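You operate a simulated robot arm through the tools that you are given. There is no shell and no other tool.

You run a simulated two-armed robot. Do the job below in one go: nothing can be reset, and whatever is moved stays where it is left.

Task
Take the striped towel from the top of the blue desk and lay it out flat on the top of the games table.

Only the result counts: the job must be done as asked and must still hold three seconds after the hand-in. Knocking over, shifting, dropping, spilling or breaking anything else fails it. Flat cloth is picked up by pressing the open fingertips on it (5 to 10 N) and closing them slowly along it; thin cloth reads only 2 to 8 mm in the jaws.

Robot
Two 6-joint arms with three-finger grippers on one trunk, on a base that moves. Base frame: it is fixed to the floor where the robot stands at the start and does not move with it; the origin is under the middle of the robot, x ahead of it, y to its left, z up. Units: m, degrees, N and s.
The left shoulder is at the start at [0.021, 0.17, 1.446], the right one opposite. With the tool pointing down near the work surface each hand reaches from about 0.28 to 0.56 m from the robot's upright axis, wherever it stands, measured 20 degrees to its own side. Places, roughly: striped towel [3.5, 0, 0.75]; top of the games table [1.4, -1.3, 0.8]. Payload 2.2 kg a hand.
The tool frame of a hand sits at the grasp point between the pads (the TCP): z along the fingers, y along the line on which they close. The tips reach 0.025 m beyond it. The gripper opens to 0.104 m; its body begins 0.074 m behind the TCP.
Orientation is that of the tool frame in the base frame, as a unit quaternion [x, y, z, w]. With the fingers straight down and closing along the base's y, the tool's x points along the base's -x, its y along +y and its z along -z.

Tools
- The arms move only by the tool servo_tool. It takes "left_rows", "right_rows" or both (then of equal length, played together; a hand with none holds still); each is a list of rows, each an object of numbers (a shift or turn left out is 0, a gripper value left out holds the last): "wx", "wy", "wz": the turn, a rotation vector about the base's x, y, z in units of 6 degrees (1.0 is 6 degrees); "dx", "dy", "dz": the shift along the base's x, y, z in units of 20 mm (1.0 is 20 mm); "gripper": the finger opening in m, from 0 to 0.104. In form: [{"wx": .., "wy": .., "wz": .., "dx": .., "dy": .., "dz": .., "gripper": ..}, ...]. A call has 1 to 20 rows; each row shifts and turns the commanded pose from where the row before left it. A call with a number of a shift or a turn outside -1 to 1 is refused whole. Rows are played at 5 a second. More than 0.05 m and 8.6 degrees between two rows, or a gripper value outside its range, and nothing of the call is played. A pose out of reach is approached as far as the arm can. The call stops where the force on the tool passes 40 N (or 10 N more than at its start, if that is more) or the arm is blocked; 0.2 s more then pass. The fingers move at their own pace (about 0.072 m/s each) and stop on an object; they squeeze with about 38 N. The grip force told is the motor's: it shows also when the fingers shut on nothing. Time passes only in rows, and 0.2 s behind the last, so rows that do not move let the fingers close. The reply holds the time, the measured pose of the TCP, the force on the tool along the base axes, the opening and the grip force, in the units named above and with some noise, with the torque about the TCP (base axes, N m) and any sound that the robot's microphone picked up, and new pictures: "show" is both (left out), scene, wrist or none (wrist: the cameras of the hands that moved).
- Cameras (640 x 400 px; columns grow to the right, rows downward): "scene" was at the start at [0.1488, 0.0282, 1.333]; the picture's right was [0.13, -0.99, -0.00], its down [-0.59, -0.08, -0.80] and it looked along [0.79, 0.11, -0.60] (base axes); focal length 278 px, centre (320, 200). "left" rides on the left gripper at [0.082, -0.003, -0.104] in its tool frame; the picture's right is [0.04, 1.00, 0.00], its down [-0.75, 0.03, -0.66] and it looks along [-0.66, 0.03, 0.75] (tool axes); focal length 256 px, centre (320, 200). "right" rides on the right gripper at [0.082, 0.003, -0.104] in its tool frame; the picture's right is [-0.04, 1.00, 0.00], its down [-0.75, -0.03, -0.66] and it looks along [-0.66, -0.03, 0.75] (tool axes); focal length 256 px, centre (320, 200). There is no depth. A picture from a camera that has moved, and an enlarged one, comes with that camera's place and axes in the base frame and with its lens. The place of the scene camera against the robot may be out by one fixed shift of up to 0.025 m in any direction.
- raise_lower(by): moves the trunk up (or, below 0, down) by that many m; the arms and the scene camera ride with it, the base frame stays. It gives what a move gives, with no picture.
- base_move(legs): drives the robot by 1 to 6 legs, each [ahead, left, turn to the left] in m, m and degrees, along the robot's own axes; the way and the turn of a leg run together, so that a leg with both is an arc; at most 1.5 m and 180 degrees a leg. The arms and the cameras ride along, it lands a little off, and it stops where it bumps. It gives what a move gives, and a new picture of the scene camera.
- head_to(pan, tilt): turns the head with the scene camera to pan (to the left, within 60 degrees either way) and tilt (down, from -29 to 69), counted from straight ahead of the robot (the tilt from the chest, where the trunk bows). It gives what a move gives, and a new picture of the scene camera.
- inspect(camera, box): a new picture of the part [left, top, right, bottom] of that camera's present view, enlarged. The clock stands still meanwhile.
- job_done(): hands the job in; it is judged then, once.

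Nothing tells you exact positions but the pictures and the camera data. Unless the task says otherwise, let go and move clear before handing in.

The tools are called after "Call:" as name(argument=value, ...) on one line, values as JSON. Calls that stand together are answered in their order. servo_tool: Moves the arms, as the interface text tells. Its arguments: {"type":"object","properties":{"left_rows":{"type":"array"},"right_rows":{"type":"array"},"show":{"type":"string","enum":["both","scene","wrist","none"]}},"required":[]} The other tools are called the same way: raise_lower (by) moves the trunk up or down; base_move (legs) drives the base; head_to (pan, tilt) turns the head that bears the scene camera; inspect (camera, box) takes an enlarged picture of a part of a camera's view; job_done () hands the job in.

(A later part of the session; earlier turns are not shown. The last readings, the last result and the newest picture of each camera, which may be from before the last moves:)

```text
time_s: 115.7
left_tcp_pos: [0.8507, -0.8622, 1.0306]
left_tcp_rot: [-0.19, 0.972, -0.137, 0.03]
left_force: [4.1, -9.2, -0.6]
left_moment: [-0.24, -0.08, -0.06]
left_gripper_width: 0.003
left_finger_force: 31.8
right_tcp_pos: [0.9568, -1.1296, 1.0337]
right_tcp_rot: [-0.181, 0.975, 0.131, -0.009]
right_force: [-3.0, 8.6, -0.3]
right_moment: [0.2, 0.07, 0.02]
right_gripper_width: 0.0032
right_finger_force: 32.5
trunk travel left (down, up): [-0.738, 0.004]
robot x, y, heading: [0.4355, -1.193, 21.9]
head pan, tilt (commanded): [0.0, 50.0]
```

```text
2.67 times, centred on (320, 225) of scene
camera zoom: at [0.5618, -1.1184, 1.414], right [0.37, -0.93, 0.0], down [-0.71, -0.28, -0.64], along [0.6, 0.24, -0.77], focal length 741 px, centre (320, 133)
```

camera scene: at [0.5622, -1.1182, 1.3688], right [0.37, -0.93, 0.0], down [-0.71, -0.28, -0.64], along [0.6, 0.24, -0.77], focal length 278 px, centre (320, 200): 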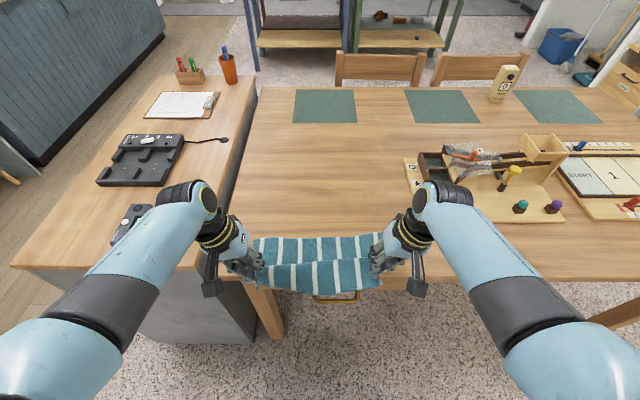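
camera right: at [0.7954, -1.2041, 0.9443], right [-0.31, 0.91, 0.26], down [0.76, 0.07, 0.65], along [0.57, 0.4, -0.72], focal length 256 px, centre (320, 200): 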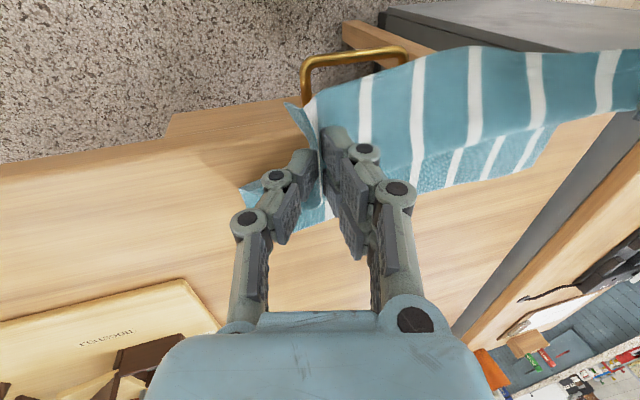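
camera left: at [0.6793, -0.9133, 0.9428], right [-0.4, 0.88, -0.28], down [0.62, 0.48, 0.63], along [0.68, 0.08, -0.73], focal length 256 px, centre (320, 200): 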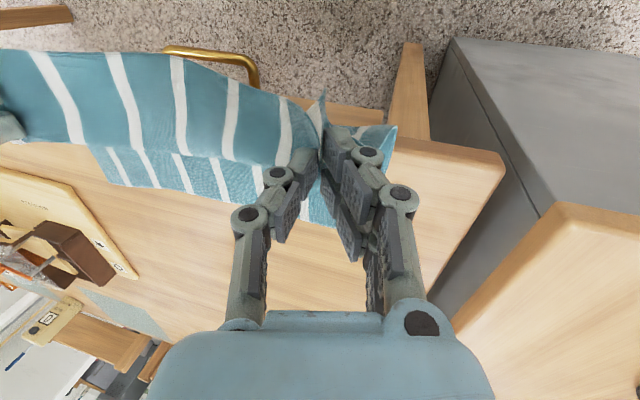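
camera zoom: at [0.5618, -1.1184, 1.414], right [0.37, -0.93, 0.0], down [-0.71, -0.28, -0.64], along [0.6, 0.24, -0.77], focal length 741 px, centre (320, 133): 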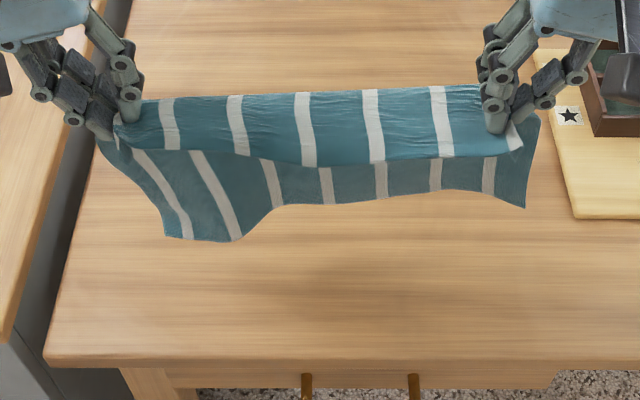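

Taut enough: the near flap is now about 6 cm. I'll ease the tension slightly, move in over the table, and bring the lower edge to just touching.

Call:
servo_tool(left_rows=[{"dx": 0.028, "dy": -0.07}, {}], right_rows=[{"dx": -0.028, "dy": 0.07}, {}], show="none")

Call:
base_move(legs=[[0.075, 0, 0]])

Call:
servo_tool(left_rows=[{"dx": 0.464, "dy": 0.187, "dz": -0.3}, {"dx": 0.464, "dy": 0.187, "dz": -0.3}, {"dx": 0.464, "dy": 0.187, "dz": -0.3}, {"dx": 0.464, "dy": 0.187, "dz": -0.3}, {"dx": 0.464, "dy": 0.187, "dz": -0.3}, {}], right_rows=[{"dx": 0.464, "dy": 0.187, "dz": -0.3}, {"dx": 0.464, "dy": 0.187, "dz": -0.3}, {"dx": 0.464, "dy": 0.187, "dz": -0.3}, {"dx": 0.464, "dy": 0.187, "dz": -0.3}, {"dx": 0.464, "dy": 0.187, "dz": -0.3}, {}], show="scene")

Call:
inspect(camera="scene", box=[180, 120, 460, 295])

```text
time_s: 116.3
left_tcp_pos: [0.8506, -0.8615, 1.0313]
left_tcp_rot: [-0.189, 0.972, -0.136, 0.029]
left_force: [2.5, -7.5, 0.3]
left_moment: [-0.19, -0.09, -0.08]
left_gripper_width: 0.0028
left_finger_force: 32.1
right_tcp_pos: [0.9557, -1.1287, 1.0325]
right_tcp_rot: [-0.181, 0.975, 0.13, -0.008]
right_force: [-2.6, 7.7, -0.4]
right_moment: [0.18, 0.08, -0.01]
right_gripper_width: 0.0032
right_finger_force: 32.1
trunk travel left (down, up): [-0.738, 0.004]
robot x, y, heading: [0.4335, -1.1908, 21.6]
head pan, tilt (commanded): [0.0, 50.0]
```

```text
time_s: 117.3
left_tcp_pos: [0.9187, -0.8337, 1.0301]
left_tcp_rot: [-0.189, 0.972, -0.137, 0.029]
left_force: [3.4, -7.1, -0.9]
left_moment: [-0.22, -0.03, -0.07]
left_gripper_width: 0.0027
left_finger_force: 32.3
right_tcp_pos: [1.0254, -1.1016, 1.0323]
right_tcp_rot: [-0.18, 0.975, 0.131, -0.01]
right_force: [-2.3, 6.6, -0.3]
right_moment: [0.16, 0.08, 0.07]
right_gripper_width: 0.0032
right_finger_force: 32.8
trunk travel left (down, up): [-0.738, 0.004]
robot x, y, heading: [0.5018, -1.163, 21.6]
head pan, tilt (commanded): [0.0, 50.0]
camera scene: at [0.6311, -1.0907, 1.4137], right [0.37, -0.93, 0.0], down [-0.71, -0.28, -0.64], along [0.6, 0.24, -0.77], focal length 278 px, centre (320, 200)
```

scene: 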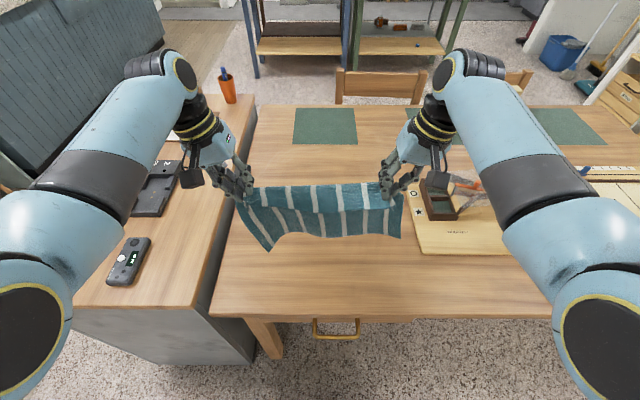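

```text
time_s: 118.8
left_tcp_pos: [0.9633, -0.8157, 1.0005]
left_tcp_rot: [-0.189, 0.972, -0.137, 0.03]
left_force: [2.6, -5.4, -0.9]
left_moment: [-0.12, -0.07, -0.06]
left_gripper_width: 0.0031
left_finger_force: 32.3
right_tcp_pos: [1.0691, -1.084, 1.0037]
right_tcp_rot: [-0.18, 0.975, 0.131, -0.009]
right_force: [-2.5, 6.6, -0.6]
right_moment: [0.1, 0.06, 0.0]
right_gripper_width: 0.0031
right_finger_force: 32.4
trunk travel left (down, up): [-0.738, 0.004]
robot x, y, heading: [0.4986, -1.1654, 21.4]
head pan, tilt (commanded): [0.0, 50.0]
camera scene: at [0.6285, -1.0917, 1.4141], right [0.37, -0.93, 0.0], down [-0.71, -0.28, -0.64], along [0.6, 0.24, -0.77], focal length 278 px, centre (320, 200)
```

scene: 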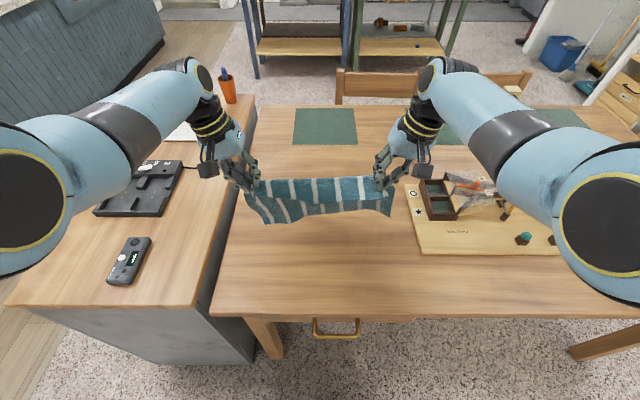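

```text
2.29 times, centred on (320, 208) of scene
camera zoom: at [0.6285, -1.0917, 1.4141], right [0.37, -0.93, 0.0], down [-0.71, -0.28, -0.64], along [0.6, 0.24, -0.77], focal length 635 px, centre (320, 183)
```

zoom: 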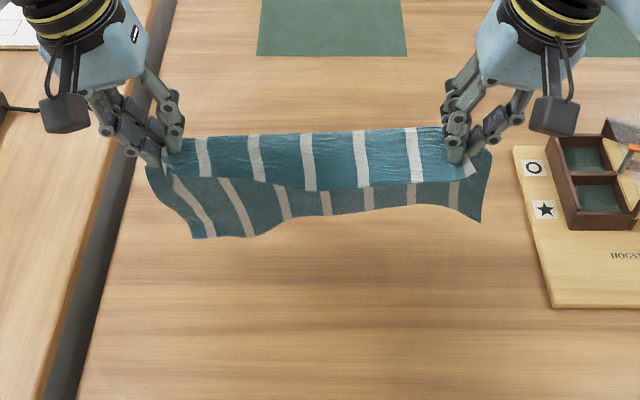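

The hands are about 0.21 m in from the table edge with the lower edge near the surface. Now I'll lay it with a quick draw-back while descending.

Call:
servo_tool(left_rows=[{"dx": -0.205, "dy": -0.161, "dz": -0.5}, {"dx": -0.466, "dy": -0.183, "dz": -0.4}, {"dx": -0.698, "dy": -0.274, "dz": -0.3}, {"dx": -0.698, "dy": -0.274, "dz": -0.3}, {"dx": -0.698, "dy": -0.274, "dz": -0.35}, {"dx": -0.698, "dy": -0.274, "dz": -0.4}, {"dx": -0.698, "dy": -0.274, "dz": -0.45}, {"dx": -0.698, "dy": -0.274, "dz": -0.5}, {"dx": -0.698, "dy": -0.274, "dz": -0.55}, {"dx": -0.698, "dy": -0.274, "dz": -0.6}, {"dx": -0.559, "dy": -0.219, "dz": -0.6}, {}], right_rows=[{"dx": -0.261, "dy": -0.021, "dz": -0.5}, {"dx": -0.466, "dy": -0.183, "dz": -0.4}, {"dx": -0.698, "dy": -0.274, "dz": -0.3}, {"dx": -0.698, "dy": -0.274, "dz": -0.3}, {"dx": -0.698, "dy": -0.274, "dz": -0.35}, {"dx": -0.698, "dy": -0.274, "dz": -0.4}, {"dx": -0.698, "dy": -0.274, "dz": -0.45}, {"dx": -0.698, "dy": -0.274, "dz": -0.5}, {"dx": -0.698, "dy": -0.274, "dz": -0.55}, {"dx": -0.698, "dy": -0.274, "dz": -0.6}, {"dx": -0.559, "dy": -0.219, "dz": -0.6}, {}], show="scene")

Call:
inspect(camera="scene", box=[180, 140, 460, 315])

```text
time_s: 121.3
left_tcp_pos: [0.8289, -0.8713, 0.9018]
left_tcp_rot: [-0.19, 0.972, -0.138, 0.03]
left_force: [1.2, -3.9, -0.1]
left_moment: [-0.1, -0.03, -0.04]
left_gripper_width: 0.003
left_finger_force: 31.8
right_tcp_pos: [0.9321, -1.1362, 0.9064]
right_tcp_rot: [-0.18, 0.975, 0.13, -0.009]
right_force: [-1.5, 3.9, 0.0]
right_moment: [0.07, 0.03, 0.02]
right_gripper_width: 0.003
right_finger_force: 32.5
trunk travel left (down, up): [-0.738, 0.004]
robot x, y, heading: [0.5021, -1.1632, 21.9]
head pan, tilt (commanded): [0.0, 50.0]
camera scene: at [0.6296, -1.0913, 1.4139], right [0.37, -0.93, 0.0], down [-0.71, -0.28, -0.64], along [0.6, 0.24, -0.77], focal length 278 px, centre (320, 200)
```

scene: 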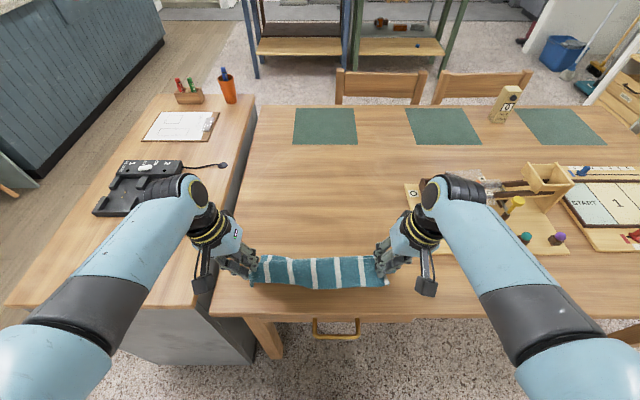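

```text
2.29 times, centred on (320, 228) of scene
camera zoom: at [0.6296, -1.0913, 1.4139], right [0.37, -0.93, 0.0], down [-0.71, -0.28, -0.64], along [0.6, 0.24, -0.77], focal length 635 px, centre (320, 137)
```

zoom: 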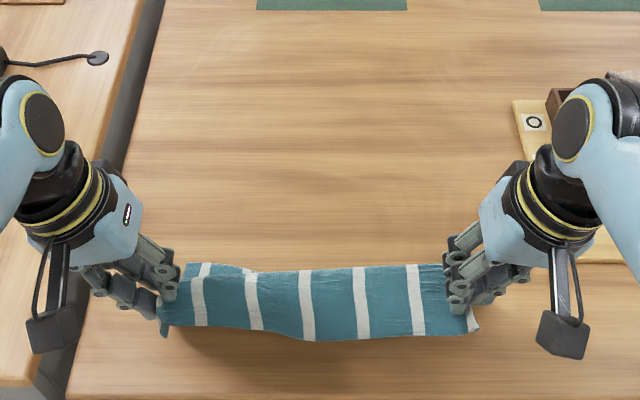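

Call:
inspect(camera="left", box=[0, 0, 640, 400])

Call:
inspect(camera="right", box=[0, 0, 640, 400])

```text
1.00 times, centred on (320, 200) of left (not enlarged: the box is as wide or as high as the picture)
camera zoom: at [0.743, -0.877, 1.0018], right [-0.4, 0.88, -0.28], down [0.62, 0.48, 0.63], along [0.68, 0.08, -0.73], focal length 256 px, centre (320, 200)
```

zoom: 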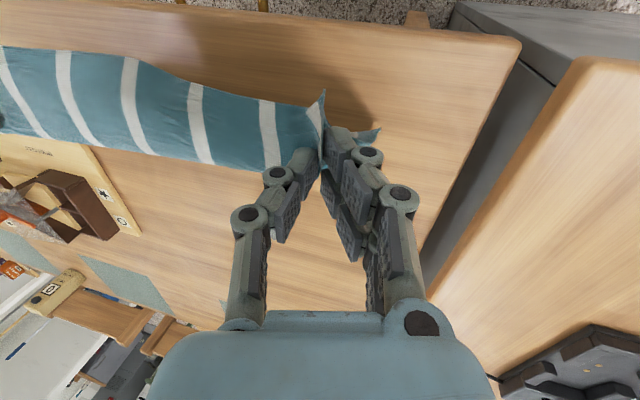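

```text
1.00 times, centred on (320, 200) of right (not enlarged: the box is as wide or as high as the picture)
camera zoom: at [0.8613, -1.1868, 1.0054], right [-0.31, 0.91, 0.26], down [0.76, 0.07, 0.65], along [0.57, 0.4, -0.72], focal length 256 px, centre (320, 200)
```

zoom: 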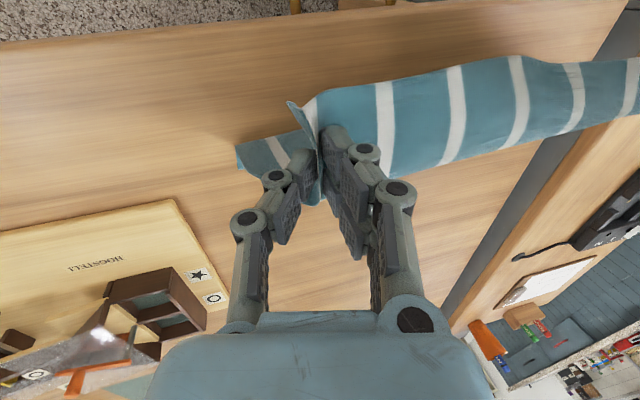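

Call:
base_move(legs=[[-0.035, 0, 0]])

Call:
inspect(camera="scene", box=[180, 140, 460, 315])

```text
time_s: 122.2
left_tcp_pos: [0.795, -0.8833, 0.902]
left_tcp_rot: [-0.19, 0.972, -0.138, 0.029]
left_force: [1.2, -4.1, 0.8]
left_moment: [-0.09, -0.06, -0.04]
left_gripper_width: 0.003
left_finger_force: 32.1
right_tcp_pos: [0.9003, -1.1487, 0.9066]
right_tcp_rot: [-0.18, 0.975, 0.13, -0.009]
right_force: [-2.5, 4.0, 0.0]
right_moment: [0.08, 0.01, 0.04]
right_gripper_width: 0.0032
right_finger_force: 32.1
trunk travel left (down, up): [-0.738, 0.004]
robot x, y, heading: [0.4703, -1.1759, 21.8]
head pan, tilt (commanded): [0.0, 50.0]
camera scene: at [0.597, -1.1043, 1.414], right [0.37, -0.93, 0.0], down [-0.71, -0.28, -0.64], along [0.6, 0.24, -0.77], focal length 278 px, centre (320, 200)
```

scene: 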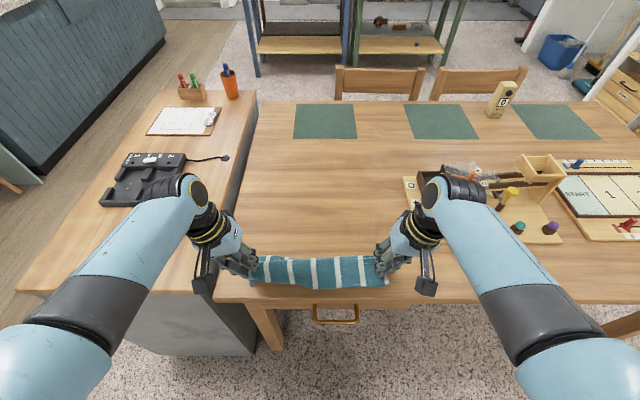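

```text
2.29 times, centred on (320, 228) of scene
camera zoom: at [0.597, -1.1043, 1.414], right [0.37, -0.93, 0.0], down [-0.71, -0.28, -0.64], along [0.6, 0.24, -0.77], focal length 635 px, centre (320, 137)
```

zoom: 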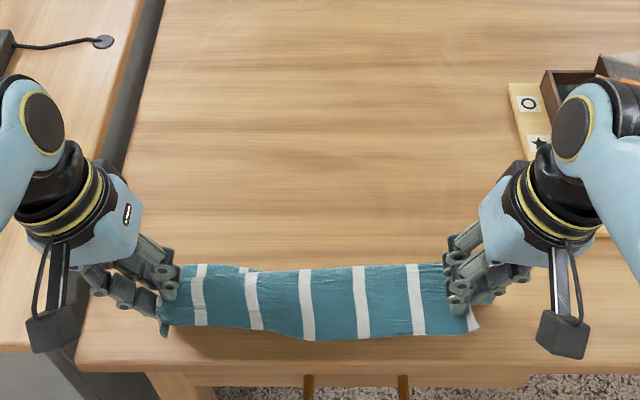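

Call:
raise_lower(by=-0.03)

Call:
base_move(legs=[[-0.03, 0, 0]])

Call:
inspect(camera="scene", box=[180, 120, 460, 295])

```text
time_s: 123.0
left_tcp_pos: [0.7959, -0.8837, 0.8722]
left_tcp_rot: [-0.189, 0.972, -0.137, 0.029]
left_force: [1.4, -3.7, 0.3]
left_moment: [-0.08, -0.05, -0.03]
left_gripper_width: 0.003
left_finger_force: 31.5
right_tcp_pos: [0.9001, -1.149, 0.8766]
right_tcp_rot: [-0.18, 0.975, 0.131, -0.009]
right_force: [-1.9, 2.3, -0.5]
right_moment: [0.05, 0.05, 0.01]
right_gripper_width: 0.0029
right_finger_force: 32.5
trunk travel left (down, up): [-0.708, 0.034]
robot x, y, heading: [0.4674, -1.1714, 21.9]
head pan, tilt (commanded): [0.0, 50.0]
```

```text
time_s: 123.8
left_tcp_pos: [0.7701, -0.8941, 0.8727]
left_tcp_rot: [-0.189, 0.972, -0.136, 0.031]
left_force: [1.6, -4.1, 0.2]
left_moment: [-0.07, -0.03, -0.05]
left_gripper_width: 0.0031
left_finger_force: 31.7
right_tcp_pos: [0.8735, -1.1599, 0.8762]
right_tcp_rot: [-0.181, 0.975, 0.131, -0.009]
right_force: [-1.7, 3.3, -0.1]
right_moment: [0.1, 0.0, 0.02]
right_gripper_width: 0.0031
right_finger_force: 31.7
trunk travel left (down, up): [-0.708, 0.034]
robot x, y, heading: [0.4405, -1.1836, 22.0]
head pan, tilt (commanded): [0.0, 50.0]
camera scene: at [0.5697, -1.1152, 1.3839], right [0.37, -0.93, 0.0], down [-0.71, -0.28, -0.64], along [0.6, 0.24, -0.77], focal length 278 px, centre (320, 200)
```

scene: 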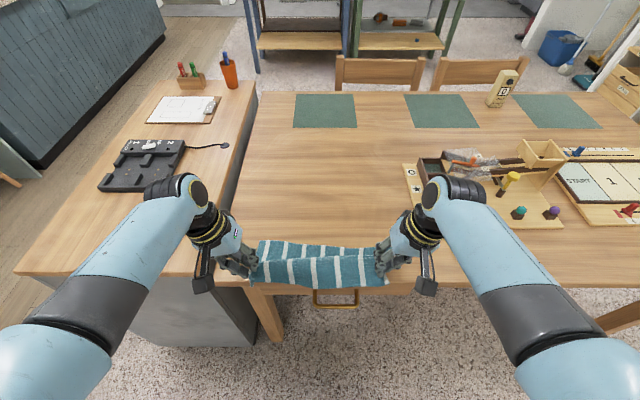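

```text
2.29 times, centred on (320, 208) of scene
camera zoom: at [0.5697, -1.1152, 1.3839], right [0.37, -0.93, 0.0], down [-0.71, -0.28, -0.64], along [0.6, 0.24, -0.77], focal length 635 px, centre (320, 183)
```

zoom: 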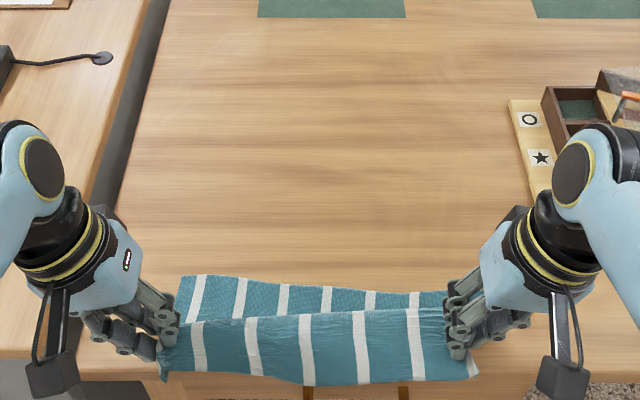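

The far part is now visible lying flat behind the held line. I'll lower further and back off a touch to take out the remaining slack.

Call:
raise_lower(by=-0.03)

Call:
base_move(legs=[[-0.025, 0, 0]])

Call:
inspect(camera="scene", box=[180, 120, 460, 295])

Call:
inspect(camera="left", box=[0, 0, 640, 400])

Call:
inspect(camera="right", box=[0, 0, 640, 400])

```text
time_s: 124.5
left_tcp_pos: [0.7684, -0.894, 0.8425]
left_tcp_rot: [-0.189, 0.972, -0.136, 0.029]
left_force: [2.0, -3.6, 0.4]
left_moment: [-0.08, -0.04, -0.06]
left_gripper_width: 0.003
left_finger_force: 32.3
right_tcp_pos: [0.8724, -1.1594, 0.8465]
right_tcp_rot: [-0.181, 0.975, 0.131, -0.01]
right_force: [-1.6, 3.5, -0.1]
right_moment: [0.06, 0.02, 0.05]
right_gripper_width: 0.0029
right_finger_force: 32.0
trunk travel left (down, up): [-0.678, 0.064]
robot x, y, heading: [0.44, -1.1854, 21.6]
head pan, tilt (commanded): [0.0, 50.0]
```

```text
time_s: 125.3
left_tcp_pos: [0.7448, -0.9035, 0.8421]
left_tcp_rot: [-0.19, 0.972, -0.137, 0.031]
left_force: [1.2, -3.3, 0.5]
left_moment: [-0.07, -0.09, -0.01]
left_gripper_width: 0.0028
left_finger_force: 31.7
right_tcp_pos: [0.8494, -1.1692, 0.8479]
right_tcp_rot: [-0.18, 0.975, 0.131, -0.009]
right_force: [-1.6, 3.5, 0.1]
right_moment: [0.09, 0.0, 0.01]
right_gripper_width: 0.0031
right_finger_force: 31.8
trunk travel left (down, up): [-0.678, 0.064]
robot x, y, heading: [0.4201, -1.1976, 21.6]
head pan, tilt (commanded): [0.0, 50.0]
camera scene: at [0.5465, -1.1244, 1.3539], right [0.37, -0.93, 0.0], down [-0.71, -0.28, -0.64], along [0.6, 0.24, -0.77], focal length 278 px, centre (320, 200)
```

scene: 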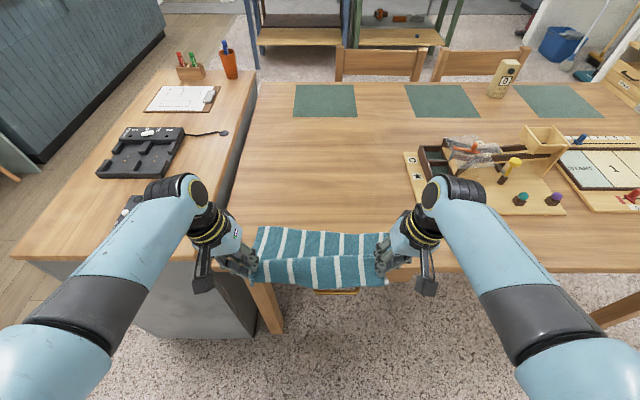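

```text
2.29 times, centred on (320, 208) of scene
camera zoom: at [0.5465, -1.1244, 1.3539], right [0.37, -0.93, 0.0], down [-0.71, -0.28, -0.64], along [0.6, 0.24, -0.77], focal length 635 px, centre (320, 183)
```

zoom: 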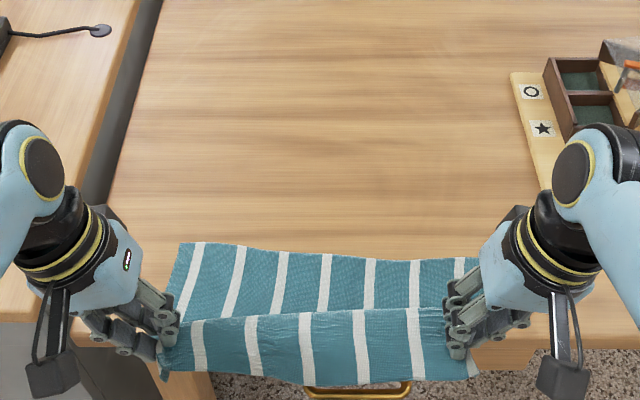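

```text
1.00 times, centred on (320, 200) of left (not enlarged: the box is as wide or as high as the picture)
camera zoom: at [0.6605, -0.9099, 0.9423], right [-0.4, 0.87, -0.28], down [0.61, 0.48, 0.63], along [0.68, 0.08, -0.73], focal length 256 px, centre (320, 200)
```

zoom: 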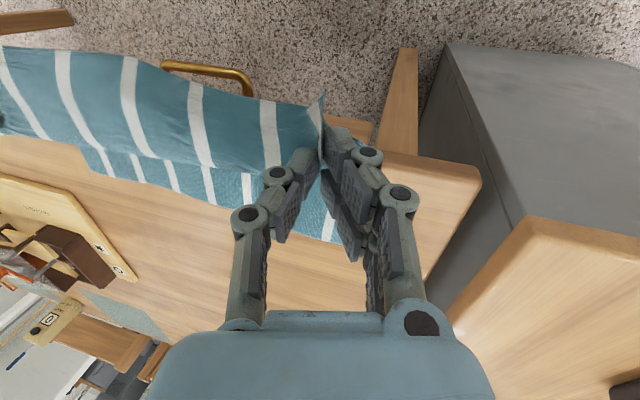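

```text
1.00 times, centred on (320, 200) of right (not enlarged: the box is as wide or as high as the picture)
camera zoom: at [0.7788, -1.2195, 0.9459], right [-0.31, 0.91, 0.26], down [0.76, 0.07, 0.65], along [0.57, 0.4, -0.71], focal length 256 px, centre (320, 200)
```

zoom: 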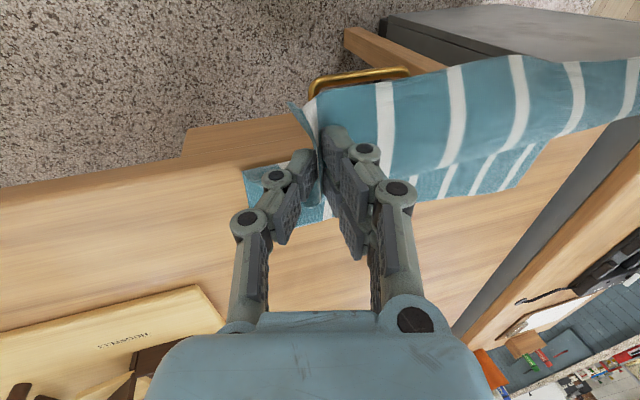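

The far part is lying open now, with its far edge about 12 cm onto the table. To avoid it sliding off when released, I'll move forward a little so that only a short flap hangs over the edge, then let go with the left hand first while the right keeps hold.

Call:
base_move(legs=[[0.045, 0, 0]])

Call:
inspect(camera="scene", box=[180, 120, 460, 295])

```text
time_s: 126.2
left_tcp_pos: [0.7884, -0.8868, 0.8415]
left_tcp_rot: [-0.19, 0.972, -0.137, 0.029]
left_force: [1.9, -2.9, -1.6]
left_moment: [-0.11, 0.0, -0.06]
left_gripper_width: 0.003
left_finger_force: 31.9
right_tcp_pos: [0.8923, -1.1516, 0.8469]
right_tcp_rot: [-0.181, 0.975, 0.131, -0.009]
right_force: [-1.0, 4.2, -0.9]
right_moment: [0.07, 0.09, 0.0]
right_gripper_width: 0.0031
right_finger_force: 31.8
trunk travel left (down, up): [-0.678, 0.064]
robot x, y, heading: [0.4608, -1.1798, 21.8]
head pan, tilt (commanded): [0.0, 50.0]
camera scene: at [0.5902, -1.1068, 1.3535], right [0.37, -0.93, 0.0], down [-0.71, -0.28, -0.64], along [0.6, 0.24, -0.77], focal length 278 px, centre (320, 200)
```

scene: 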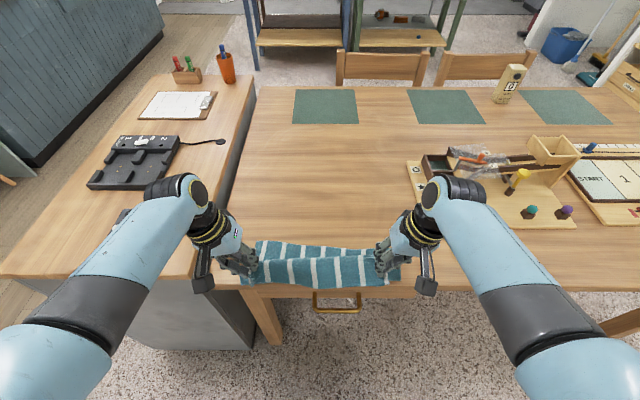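

```text
2.29 times, centred on (320, 208) of scene
camera zoom: at [0.5902, -1.1068, 1.3535], right [0.37, -0.93, 0.0], down [-0.71, -0.28, -0.64], along [0.6, 0.24, -0.77], focal length 635 px, centre (320, 183)
```

zoom: 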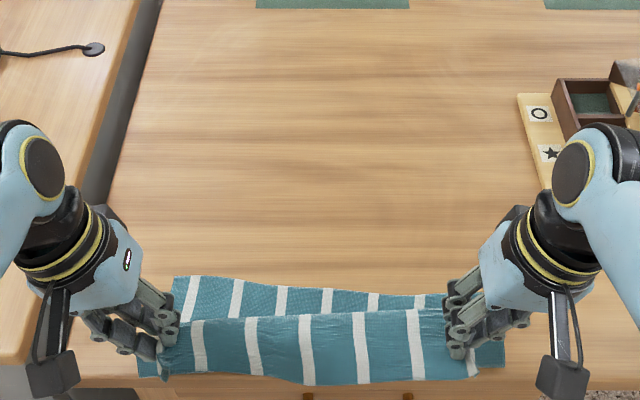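

Only a short part overhangs now. I'll lower to just above the table and release the left hand, keeping the right closed.

Call:
raise_lower(by=-0.03)

Call:
servo_tool(left_rows=[{"gripper": 0.01}, {"gripper": 0.02}, {"gripper": 0.03}, {"gripper": 0.04}, {}], show="both")

Call:
inspect(camera="scene", box=[180, 120, 460, 295])

```text
time_s: 127.0
left_tcp_pos: [0.7861, -0.8878, 0.8127]
left_tcp_rot: [-0.19, 0.972, -0.137, 0.03]
left_force: [0.7, -2.9, 0.5]
left_moment: [-0.06, -0.03, -0.06]
left_gripper_width: 0.0028
left_finger_force: 31.7
right_tcp_pos: [0.8899, -1.1522, 0.8173]
right_tcp_rot: [-0.18, 0.975, 0.132, -0.008]
right_force: [-1.1, 3.6, 0.2]
right_moment: [0.08, -0.01, -0.02]
right_gripper_width: 0.0033
right_finger_force: 31.8
trunk travel left (down, up): [-0.648, 0.094]
robot x, y, heading: [0.4577, -1.1805, 22.1]
head pan, tilt (commanded): [0.0, 50.0]
```

```text
time_s: 128.2
left_tcp_pos: [0.7871, -0.8862, 0.8126]
left_tcp_rot: [-0.19, 0.972, -0.136, 0.031]
left_force: [-0.4, 0.9, -1.1]
left_moment: [-0.05, -0.01, 0.01]
left_gripper_width: 0.0404
left_finger_force: 0.2
right_tcp_pos: [0.8916, -1.1522, 0.8173]
right_tcp_rot: [-0.181, 0.975, 0.13, -0.008]
right_force: [-0.7, -0.1, -0.5]
right_moment: [-0.03, -0.01, -0.02]
right_gripper_width: 0.0029
right_finger_force: 32.0
trunk travel left (down, up): [-0.648, 0.094]
robot x, y, heading: [0.4597, -1.1806, 21.9]
head pan, tilt (commanded): [0.0, 50.0]
camera scene: at [0.5882, -1.1076, 1.3238], right [0.37, -0.93, 0.0], down [-0.71, -0.28, -0.64], along [0.6, 0.24, -0.77], focal length 278 px, centre (320, 200)
camera left: at [0.7018, -0.8933, 0.9122], right [-0.4, 0.87, -0.28], down [0.61, 0.48, 0.63], along [0.68, 0.08, -0.73], focal length 256 px, centre (320, 200)
```

scene: 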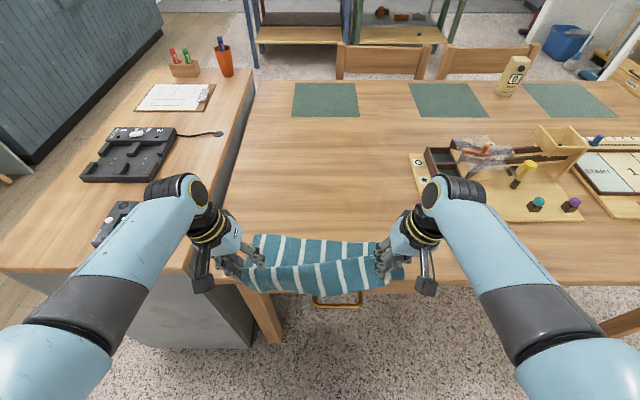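
left: 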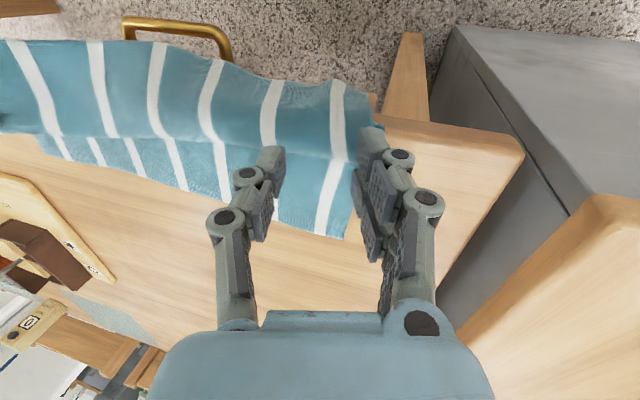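

```text
2.29 times, centred on (320, 208) of scene
camera zoom: at [0.5882, -1.1076, 1.3238], right [0.37, -0.93, 0.0], down [-0.71, -0.28, -0.64], along [0.6, 0.24, -0.77], focal length 635 px, centre (320, 183)
```

zoom: 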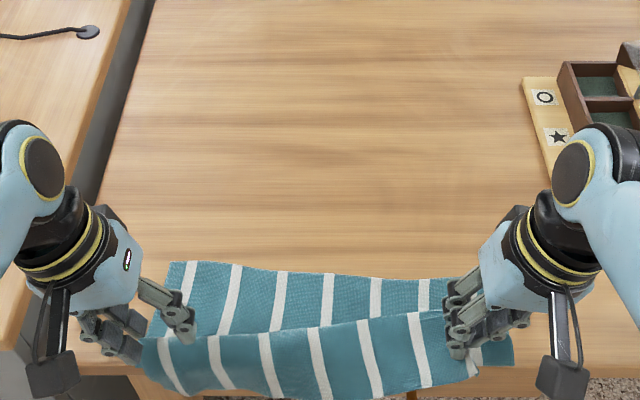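

The left side released cleanly. I'll lift the left hand, close it, and bring it over the far part to pin the towel before the right hand lets go.

Call:
servo_tool(left_rows=[{"dz": 0.7}, {"dz": 0.8}, {"dz": 0.9}, {"dz": 1.0}, {"dz": 0.6, "gripper": 0.02}, {"dx": 0.976, "dy": -0.147, "gripper": 0.0}, {"dx": 0.976, "dy": -0.147}, {"dx": 0.976, "dy": -0.147}, {"dx": 0.976, "dy": -0.147}, {"dx": 0.976, "dy": -0.147}, {}], show="both")

Call:
inspect(camera="scene", box=[180, 120, 460, 295])

```text
time_s: 130.6
left_tcp_pos: [0.8848, -0.9015, 0.8904]
left_tcp_rot: [-0.19, 0.972, -0.137, 0.03]
left_force: [-0.1, 0.6, 1.0]
left_moment: [-0.01, -0.02, -0.02]
left_gripper_width: 0.0001
left_finger_force: 28.2
right_tcp_pos: [0.8916, -1.1522, 0.8173]
right_tcp_rot: [-0.18, 0.975, 0.131, -0.009]
right_force: [-0.8, -0.4, 0.2]
right_moment: [-0.04, 0.0, 0.0]
right_gripper_width: 0.003
right_finger_force: 32.1
trunk travel left (down, up): [-0.648, 0.094]
robot x, y, heading: [0.4578, -1.1796, 21.6]
head pan, tilt (commanded): [0.0, 50.0]
camera scene: at [0.5877, -1.1076, 1.3238], right [0.37, -0.93, 0.0], down [-0.71, -0.28, -0.64], along [0.6, 0.24, -0.77], focal length 278 px, centre (320, 200)
camera left: at [0.7992, -0.9083, 0.9899], right [-0.4, 0.87, -0.28], down [0.61, 0.48, 0.63], along [0.68, 0.08, -0.73], focal length 256 px, centre (320, 200)
```

scene: 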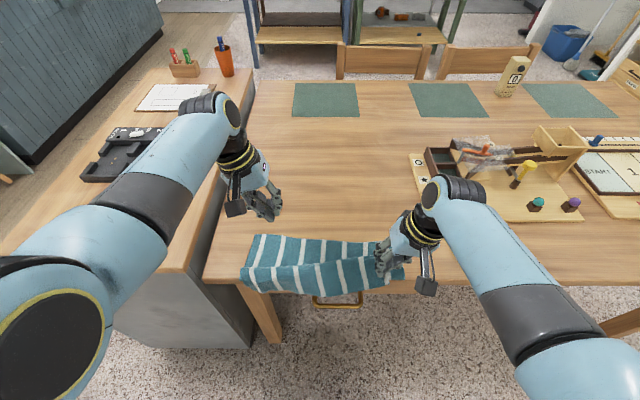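
left: 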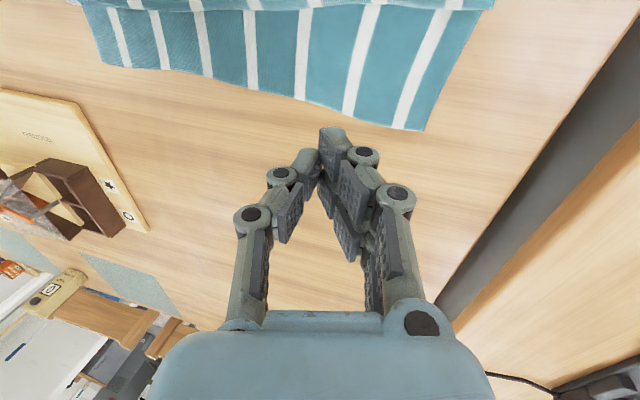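

```text
2.29 times, centred on (320, 208) of scene
camera zoom: at [0.5877, -1.1076, 1.3238], right [0.37, -0.93, 0.0], down [-0.71, -0.28, -0.64], along [0.6, 0.24, -0.77], focal length 635 px, centre (320, 183)
```

zoom: 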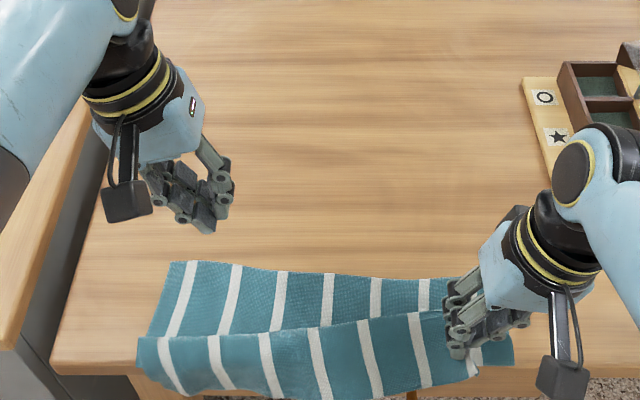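

The towel's far edge is just behind the left fingertips. I'll lower the left hand onto it, about 2 cm inside the edge.

Call:
servo_tool(left_rows=[{"dx": -0.1, "dy": -0.04, "dz": -0.9}, {"dx": -0.1, "dy": -0.04, "dz": -0.9}, {"dx": -0.1, "dy": -0.04, "dz": -0.9}, {"dx": -0.1, "dy": -0.04, "dz": -0.9}, {"dx": -0.1, "dy": -0.04, "dz": -0.6}, {}], show="wrist")

```text
time_s: 132.0
left_tcp_pos: [0.8732, -0.9052, 0.8077]
left_tcp_rot: [-0.19, 0.972, -0.136, 0.03]
left_force: [0.1, -0.2, 0.0]
left_moment: [-0.01, 0.02, -0.06]
left_gripper_width: 0.0
left_finger_force: 27.8
right_tcp_pos: [0.8913, -1.1518, 0.8168]
right_tcp_rot: [-0.181, 0.975, 0.131, -0.008]
right_force: [0.3, 0.4, 0.1]
right_moment: [-0.02, -0.01, -0.02]
right_gripper_width: 0.0031
right_finger_force: 31.8
trunk travel left (down, up): [-0.648, 0.094]
robot x, y, heading: [0.4583, -1.177, 22.0]
head pan, tilt (commanded): [0.0, 50.0]
camera left: at [0.7879, -0.9124, 0.9077], right [-0.4, 0.87, -0.28], down [0.61, 0.48, 0.63], along [0.68, 0.08, -0.73], focal length 256 px, centre (320, 200)
```

left: 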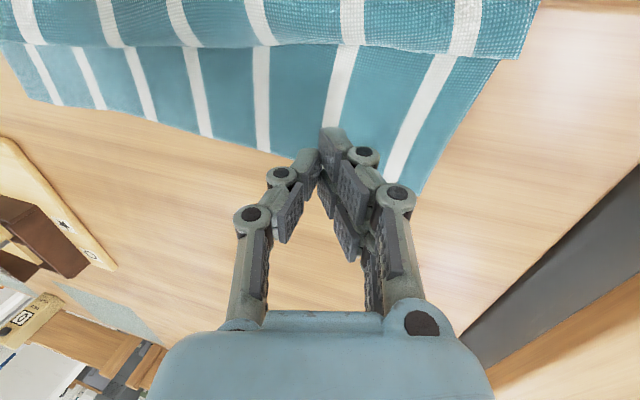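

Call:
servo_tool(left_rows=[{"dz": -0.3}, {"dz": -0.3}, {"dz": -0.2}, {}], show="none")

```text
time_s: 133.0
left_tcp_pos: [0.8739, -0.9048, 0.7922]
left_tcp_rot: [-0.19, 0.972, -0.137, 0.03]
left_force: [0.7, -0.7, 0.1]
left_moment: [-0.03, 0.02, 0.02]
left_gripper_width: 0.0
left_finger_force: 28.8
right_tcp_pos: [0.8907, -1.1516, 0.8169]
right_tcp_rot: [-0.181, 0.975, 0.131, -0.008]
right_force: [-0.6, 0.6, -0.6]
right_moment: [-0.03, 0.0, -0.03]
right_gripper_width: 0.0032
right_finger_force: 32.0
trunk travel left (down, up): [-0.648, 0.094]
robot x, y, heading: [0.4574, -1.1787, 22.1]
head pan, tilt (commanded): [0.0, 50.0]
```

Call:
servo_tool(left_rows=[{"dz": -0.15}, {"dz": -0.15}, {}], show="none")

```text
time_s: 133.8
left_tcp_pos: [0.8743, -0.9051, 0.7859]
left_tcp_rot: [-0.19, 0.972, -0.136, 0.03]
left_force: [0.0, 0.6, 0.5]
left_moment: [-0.02, 0.01, 0.0]
left_gripper_width: 0.0001
left_finger_force: 27.9
right_tcp_pos: [0.8908, -1.1525, 0.8169]
right_tcp_rot: [-0.181, 0.975, 0.132, -0.009]
right_force: [-0.5, -0.1, -0.2]
right_moment: [-0.03, 0.01, -0.02]
right_gripper_width: 0.0033
right_finger_force: 32.6
trunk travel left (down, up): [-0.648, 0.094]
robot x, y, heading: [0.4592, -1.1784, 21.8]
head pan, tilt (commanded): [0.0, 50.0]
```

Call:
servo_tool(left_rows=[{"dz": -0.12}, {"dz": -0.12}, {}], show="none")

```text
time_s: 134.6
left_tcp_pos: [0.8711, -0.9045, 0.7825]
left_tcp_rot: [-0.191, 0.972, -0.137, 0.031]
left_force: [0.3, -1.1, -0.4]
left_moment: [-0.02, -0.02, 0.02]
left_gripper_width: 0.0001
left_finger_force: 28.7
left hand out of reach, approached as far as the arm can: row 2
right_tcp_pos: [0.8912, -1.1524, 0.8158]
right_tcp_rot: [-0.181, 0.975, 0.131, -0.008]
right_force: [0.4, -0.2, -0.2]
right_moment: [-0.01, -0.02, 0.02]
right_gripper_width: 0.0033
right_finger_force: 32.0
trunk travel left (down, up): [-0.648, 0.094]
robot x, y, heading: [0.4559, -1.1807, 21.8]
head pan, tilt (commanded): [0.0, 50.0]
```

The left arm is at its reach limit at this height, so I'll raise both hands by 3 cm and drop the trunk by 3 cm to gain reach.

Call:
servo_tool(left_rows=[{"dz": 0.75}, {"dz": 0.75}, {}], right_rows=[{"dz": 0.75}, {"dz": 0.75}, {}], show="none")

Call:
raise_lower(by=-0.03)

Call:
servo_tool(left_rows=[{"dz": -0.1}, {"dz": -0.1}, {}], show="none")

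```text
time_s: 135.4
left_tcp_pos: [0.8717, -0.906, 0.814]
left_tcp_rot: [-0.19, 0.972, -0.137, 0.031]
left_force: [-0.6, 0.5, 0.6]
left_moment: [-0.01, 0.03, 0.02]
left_gripper_width: 0.0
left_finger_force: 28.7
right_tcp_pos: [0.8912, -1.152, 0.8482]
right_tcp_rot: [-0.181, 0.975, 0.131, -0.009]
right_force: [0.1, 0.1, 0.9]
right_moment: [-0.04, 0.02, 0.0]
right_gripper_width: 0.003
right_finger_force: 32.3
trunk travel left (down, up): [-0.648, 0.094]
robot x, y, heading: [0.4607, -1.1779, 21.8]
head pan, tilt (commanded): [0.0, 50.0]
```

```text
time_s: 136.2
left_tcp_pos: [0.8712, -0.9049, 0.7844]
left_tcp_rot: [-0.19, 0.972, -0.137, 0.031]
left_force: [0.6, 0.6, 0.9]
left_moment: [0.02, 0.0, 0.0]
left_gripper_width: 0.0
left_finger_force: 28.1
right_tcp_pos: [0.8918, -1.1521, 0.8173]
right_tcp_rot: [-0.181, 0.974, 0.132, -0.008]
right_force: [-0.3, -0.8, -0.6]
right_moment: [0.01, 0.0, 0.0]
right_gripper_width: 0.003
right_finger_force: 32.6
trunk travel left (down, up): [-0.618, 0.124]
robot x, y, heading: [0.4624, -1.1826, 22.0]
head pan, tilt (commanded): [0.0, 50.0]
```

```text
time_s: 136.9
left_tcp_pos: [0.8699, -0.9048, 0.7806]
left_tcp_rot: [-0.191, 0.972, -0.137, 0.03]
left_force: [-0.4, -0.3, -0.5]
left_moment: [0.02, -0.02, 0.0]
left_gripper_width: 0.0
left_finger_force: 28.3
right_tcp_pos: [0.891, -1.1517, 0.8161]
right_tcp_rot: [-0.181, 0.975, 0.131, -0.009]
right_force: [-1.0, 0.3, -0.6]
right_moment: [-0.03, -0.01, 0.04]
right_gripper_width: 0.0031
right_finger_force: 32.2
trunk travel left (down, up): [-0.618, 0.124]
robot x, y, heading: [0.4583, -1.1761, 21.8]
head pan, tilt (commanded): [0.0, 50.0]
```

Call:
servo_tool(left_rows=[{"dz": -0.12}, {"dz": -0.12}, {}], show="wrist")

```text
time_s: 137.8
left_tcp_pos: [0.872, -0.9047, 0.7761]
left_tcp_rot: [-0.19, 0.972, -0.136, 0.032]
left_force: [-2.0, 1.6, 17.4]
left_moment: [-0.01, 0.12, 0.04]
left_gripper_width: 0.0001
left_finger_force: 28.4
right_tcp_pos: [0.8908, -1.1533, 0.8174]
right_tcp_rot: [-0.181, 0.975, 0.132, -0.009]
right_force: [0.7, -1.6, -0.1]
right_moment: [0.01, -0.02, 0.0]
right_gripper_width: 0.0031
right_finger_force: 31.9
trunk travel left (down, up): [-0.618, 0.124]
robot x, y, heading: [0.4609, -1.1778, 22.0]
head pan, tilt (commanded): [0.0, 50.0]
camera left: at [0.7865, -0.9115, 0.8764], right [-0.4, 0.87, -0.28], down [0.61, 0.48, 0.63], along [0.68, 0.08, -0.73], focal length 256 px, centre (320, 200)
```

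left: 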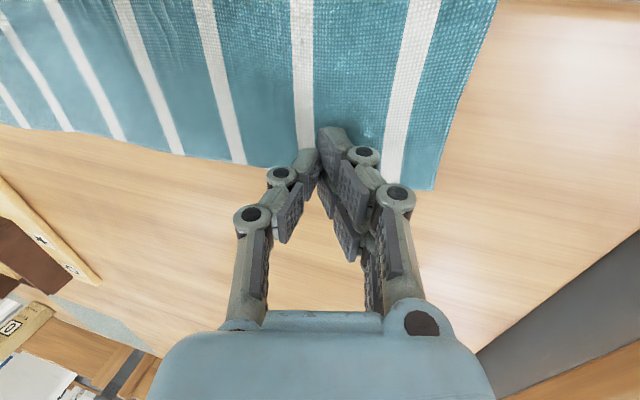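

The left hand pins the far edge (table top is about z = 0.75). I'll ease its pressure and then release and lift the right hand.

Call:
servo_tool(left_rows=[{"dz": 0.03}, {}, {}, {}, {}, {}, {}, {}], right_rows=[{}, {"gripper": 0.01}, {"gripper": 0.02}, {"gripper": 0.03}, {"gripper": 0.04}, {"dz": 0.5}, {"dz": 0.8}, {"dz": 0.8}], show="both")

Call:
inspect(camera="scene", box=[180, 120, 460, 295])

```text
time_s: 139.6
left_tcp_pos: [0.8713, -0.9045, 0.7766]
left_tcp_rot: [-0.19, 0.972, -0.137, 0.032]
left_force: [5.4, 2.4, 24.8]
left_moment: [0.09, -0.1, 0.02]
left_gripper_width: 0.0
left_finger_force: 27.8
right_tcp_pos: [0.8899, -1.1543, 0.8571]
right_tcp_rot: [-0.181, 0.975, 0.131, -0.009]
right_force: [-0.3, 0.1, 0.2]
right_moment: [-0.05, 0.01, -0.02]
right_gripper_width: 0.04
right_finger_force: 0.2
trunk travel left (down, up): [-0.618, 0.124]
robot x, y, heading: [0.4596, -1.1772, 21.7]
head pan, tilt (commanded): [0.0, 50.0]
camera scene: at [0.5873, -1.1084, 1.294], right [0.37, -0.93, 0.0], down [-0.71, -0.28, -0.64], along [0.6, 0.24, -0.77], focal length 278 px, centre (320, 200)
camera right: at [0.8192, -1.2043, 0.9561], right [-0.31, 0.91, 0.26], down [0.76, 0.07, 0.65], along [0.57, 0.4, -0.71], focal length 256 px, centre (320, 200)
camera left: at [0.7862, -0.9115, 0.8763], right [-0.4, 0.87, -0.28], down [0.61, 0.48, 0.63], along [0.68, 0.08, -0.73], focal length 256 px, centre (320, 200)
```

scene: 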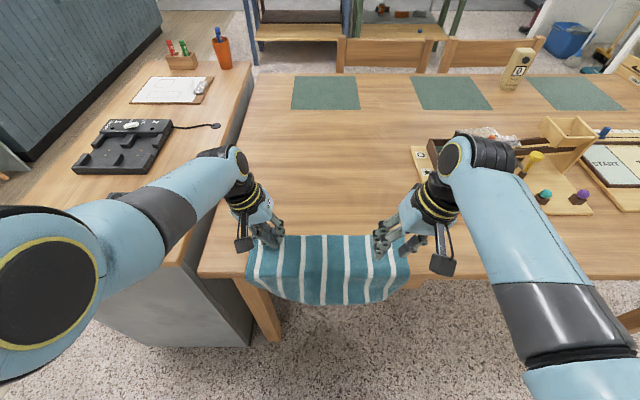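
right: 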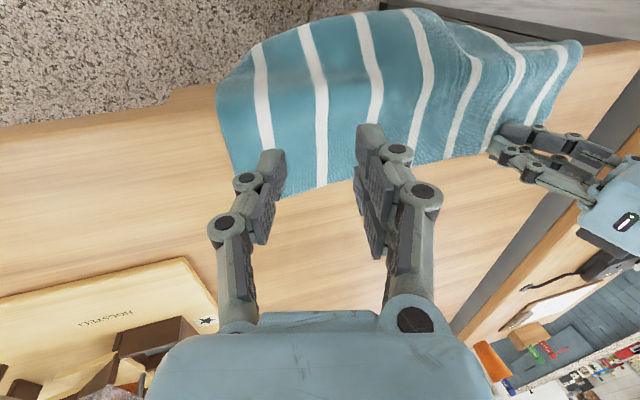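
left: 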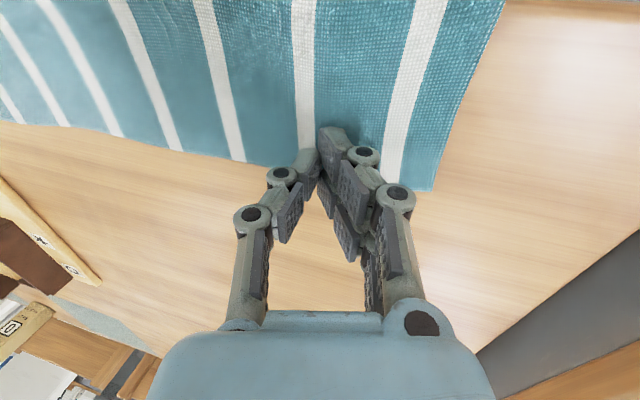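

```text
2.29 times, centred on (320, 208) of scene
camera zoom: at [0.5873, -1.1084, 1.294], right [0.37, -0.93, 0.0], down [-0.71, -0.28, -0.64], along [0.6, 0.24, -0.77], focal length 635 px, centre (320, 183)
```

zoom: 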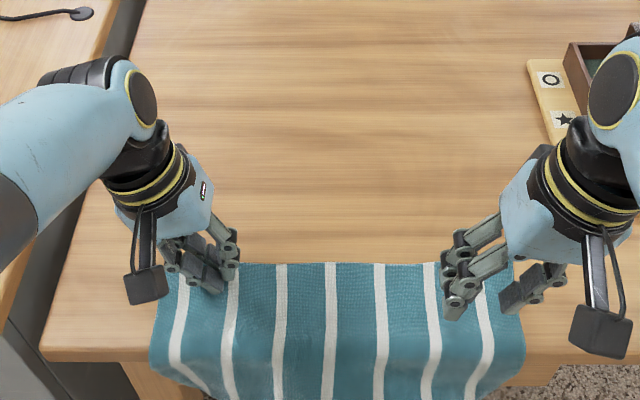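

The towel has unrolled cleanly: the far half lies flat on the table and the near half hangs over the front edge, pinned by the left hand. Now I'll bring the right hand onto the far edge too.

Call:
servo_tool(right_rows=[{"dz": 0.6}, {"dz": 0.6}, {"dx": 0.619, "dy": 0.58, "gripper": 0.02}, {"dx": 0.619, "dy": 0.58, "gripper": 0.0}, {"dx": 0.619, "dy": 0.58}, {"dx": 0.619, "dy": 0.58}, {"dx": 0.619, "dy": 0.58}, {"dz": -0.9}, {"dz": -0.9}, {"dz": -0.9}, {"dz": -0.9}, {"dz": -0.7}, {}], show="wrist")

```text
time_s: 142.3
left_tcp_pos: [0.8713, -0.9049, 0.7772]
left_tcp_rot: [-0.191, 0.971, -0.137, 0.031]
left_force: [3.0, 1.5, 28.2]
left_moment: [0.03, -0.01, 0.0]
left_gripper_width: 0.0
left_finger_force: 28.3
right_tcp_pos: [0.9519, -1.095, 0.795]
right_tcp_rot: [-0.182, 0.974, 0.132, -0.008]
right_force: [0.5, 0.6, 0.4]
right_moment: [0.01, -0.01, -0.03]
right_gripper_width: 0.0
right_finger_force: 28.3
trunk travel left (down, up): [-0.618, 0.124]
robot x, y, heading: [0.4579, -1.1807, 21.7]
head pan, tilt (commanded): [0.0, 50.0]
camera right: at [0.881, -1.1449, 0.8932], right [-0.31, 0.91, 0.26], down [0.76, 0.07, 0.65], along [0.58, 0.4, -0.71], focal length 256 px, centre (320, 200)
```

right: 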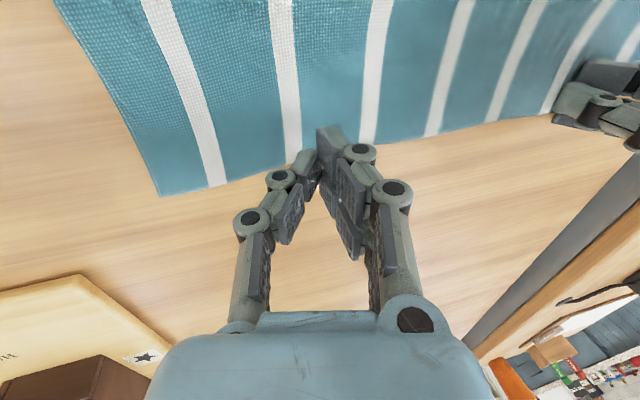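

Call:
servo_tool(right_rows=[{"dx": -0.4, "dy": -0.16, "dz": 0.1}, {"dx": -0.35, "dy": -0.14}, {"dz": -0.3}, {"dz": -0.3}, {"dz": -0.1}, {}], show="wrist")

```text
time_s: 143.8
left_tcp_pos: [0.871, -0.9059, 0.7771]
left_tcp_rot: [-0.19, 0.972, -0.136, 0.032]
left_force: [2.9, 0.7, 29.6]
left_moment: [0.04, -0.02, 0.0]
left_gripper_width: 0.0001
left_finger_force: 27.9
right_tcp_pos: [0.9377, -1.1008, 0.7865]
right_tcp_rot: [-0.181, 0.975, 0.131, -0.009]
right_force: [-0.3, -0.4, -0.3]
right_moment: [0.0, -0.04, 0.03]
right_gripper_width: 0.0
right_finger_force: 28.8
trunk travel left (down, up): [-0.618, 0.124]
robot x, y, heading: [0.4585, -1.1805, 21.7]
head pan, tilt (commanded): [0.0, 50.0]
camera right: at [0.8671, -1.1515, 0.8841], right [-0.31, 0.91, 0.26], down [0.76, 0.07, 0.65], along [0.57, 0.4, -0.71], focal length 256 px, centre (320, 200)
```

right: 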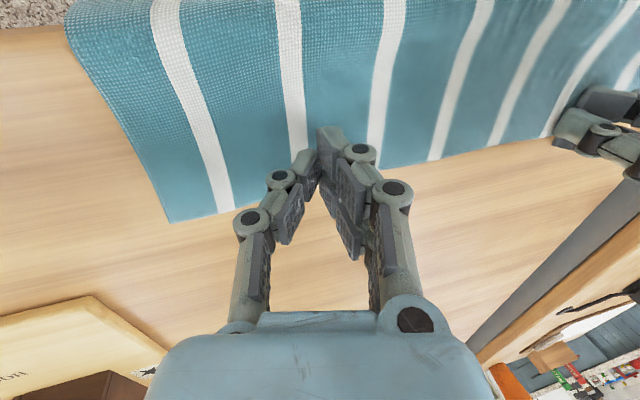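

Call:
servo_tool(left_rows=[{"dz": 0.05}, {}, {}, {}], right_rows=[{"dz": -0.12}, {"dz": -0.12}, {"dz": -0.06}, {}], show="none")

```text
time_s: 144.8
left_tcp_pos: [0.8715, -0.9043, 0.7784]
left_tcp_rot: [-0.19, 0.972, -0.137, 0.031]
left_force: [5.1, 3.3, 23.1]
left_moment: [0.1, -0.1, 0.03]
left_gripper_width: 0.0
left_finger_force: 28.4
right_tcp_pos: [0.9381, -1.1008, 0.7788]
right_tcp_rot: [-0.18, 0.975, 0.131, -0.008]
right_force: [0.2, -0.1, -0.4]
right_moment: [0.0, 0.01, 0.01]
right_gripper_width: 0.0002
right_finger_force: 28.0
trunk travel left (down, up): [-0.618, 0.124]
robot x, y, heading: [0.4621, -1.1774, 21.7]
head pan, tilt (commanded): [0.0, 50.0]
```

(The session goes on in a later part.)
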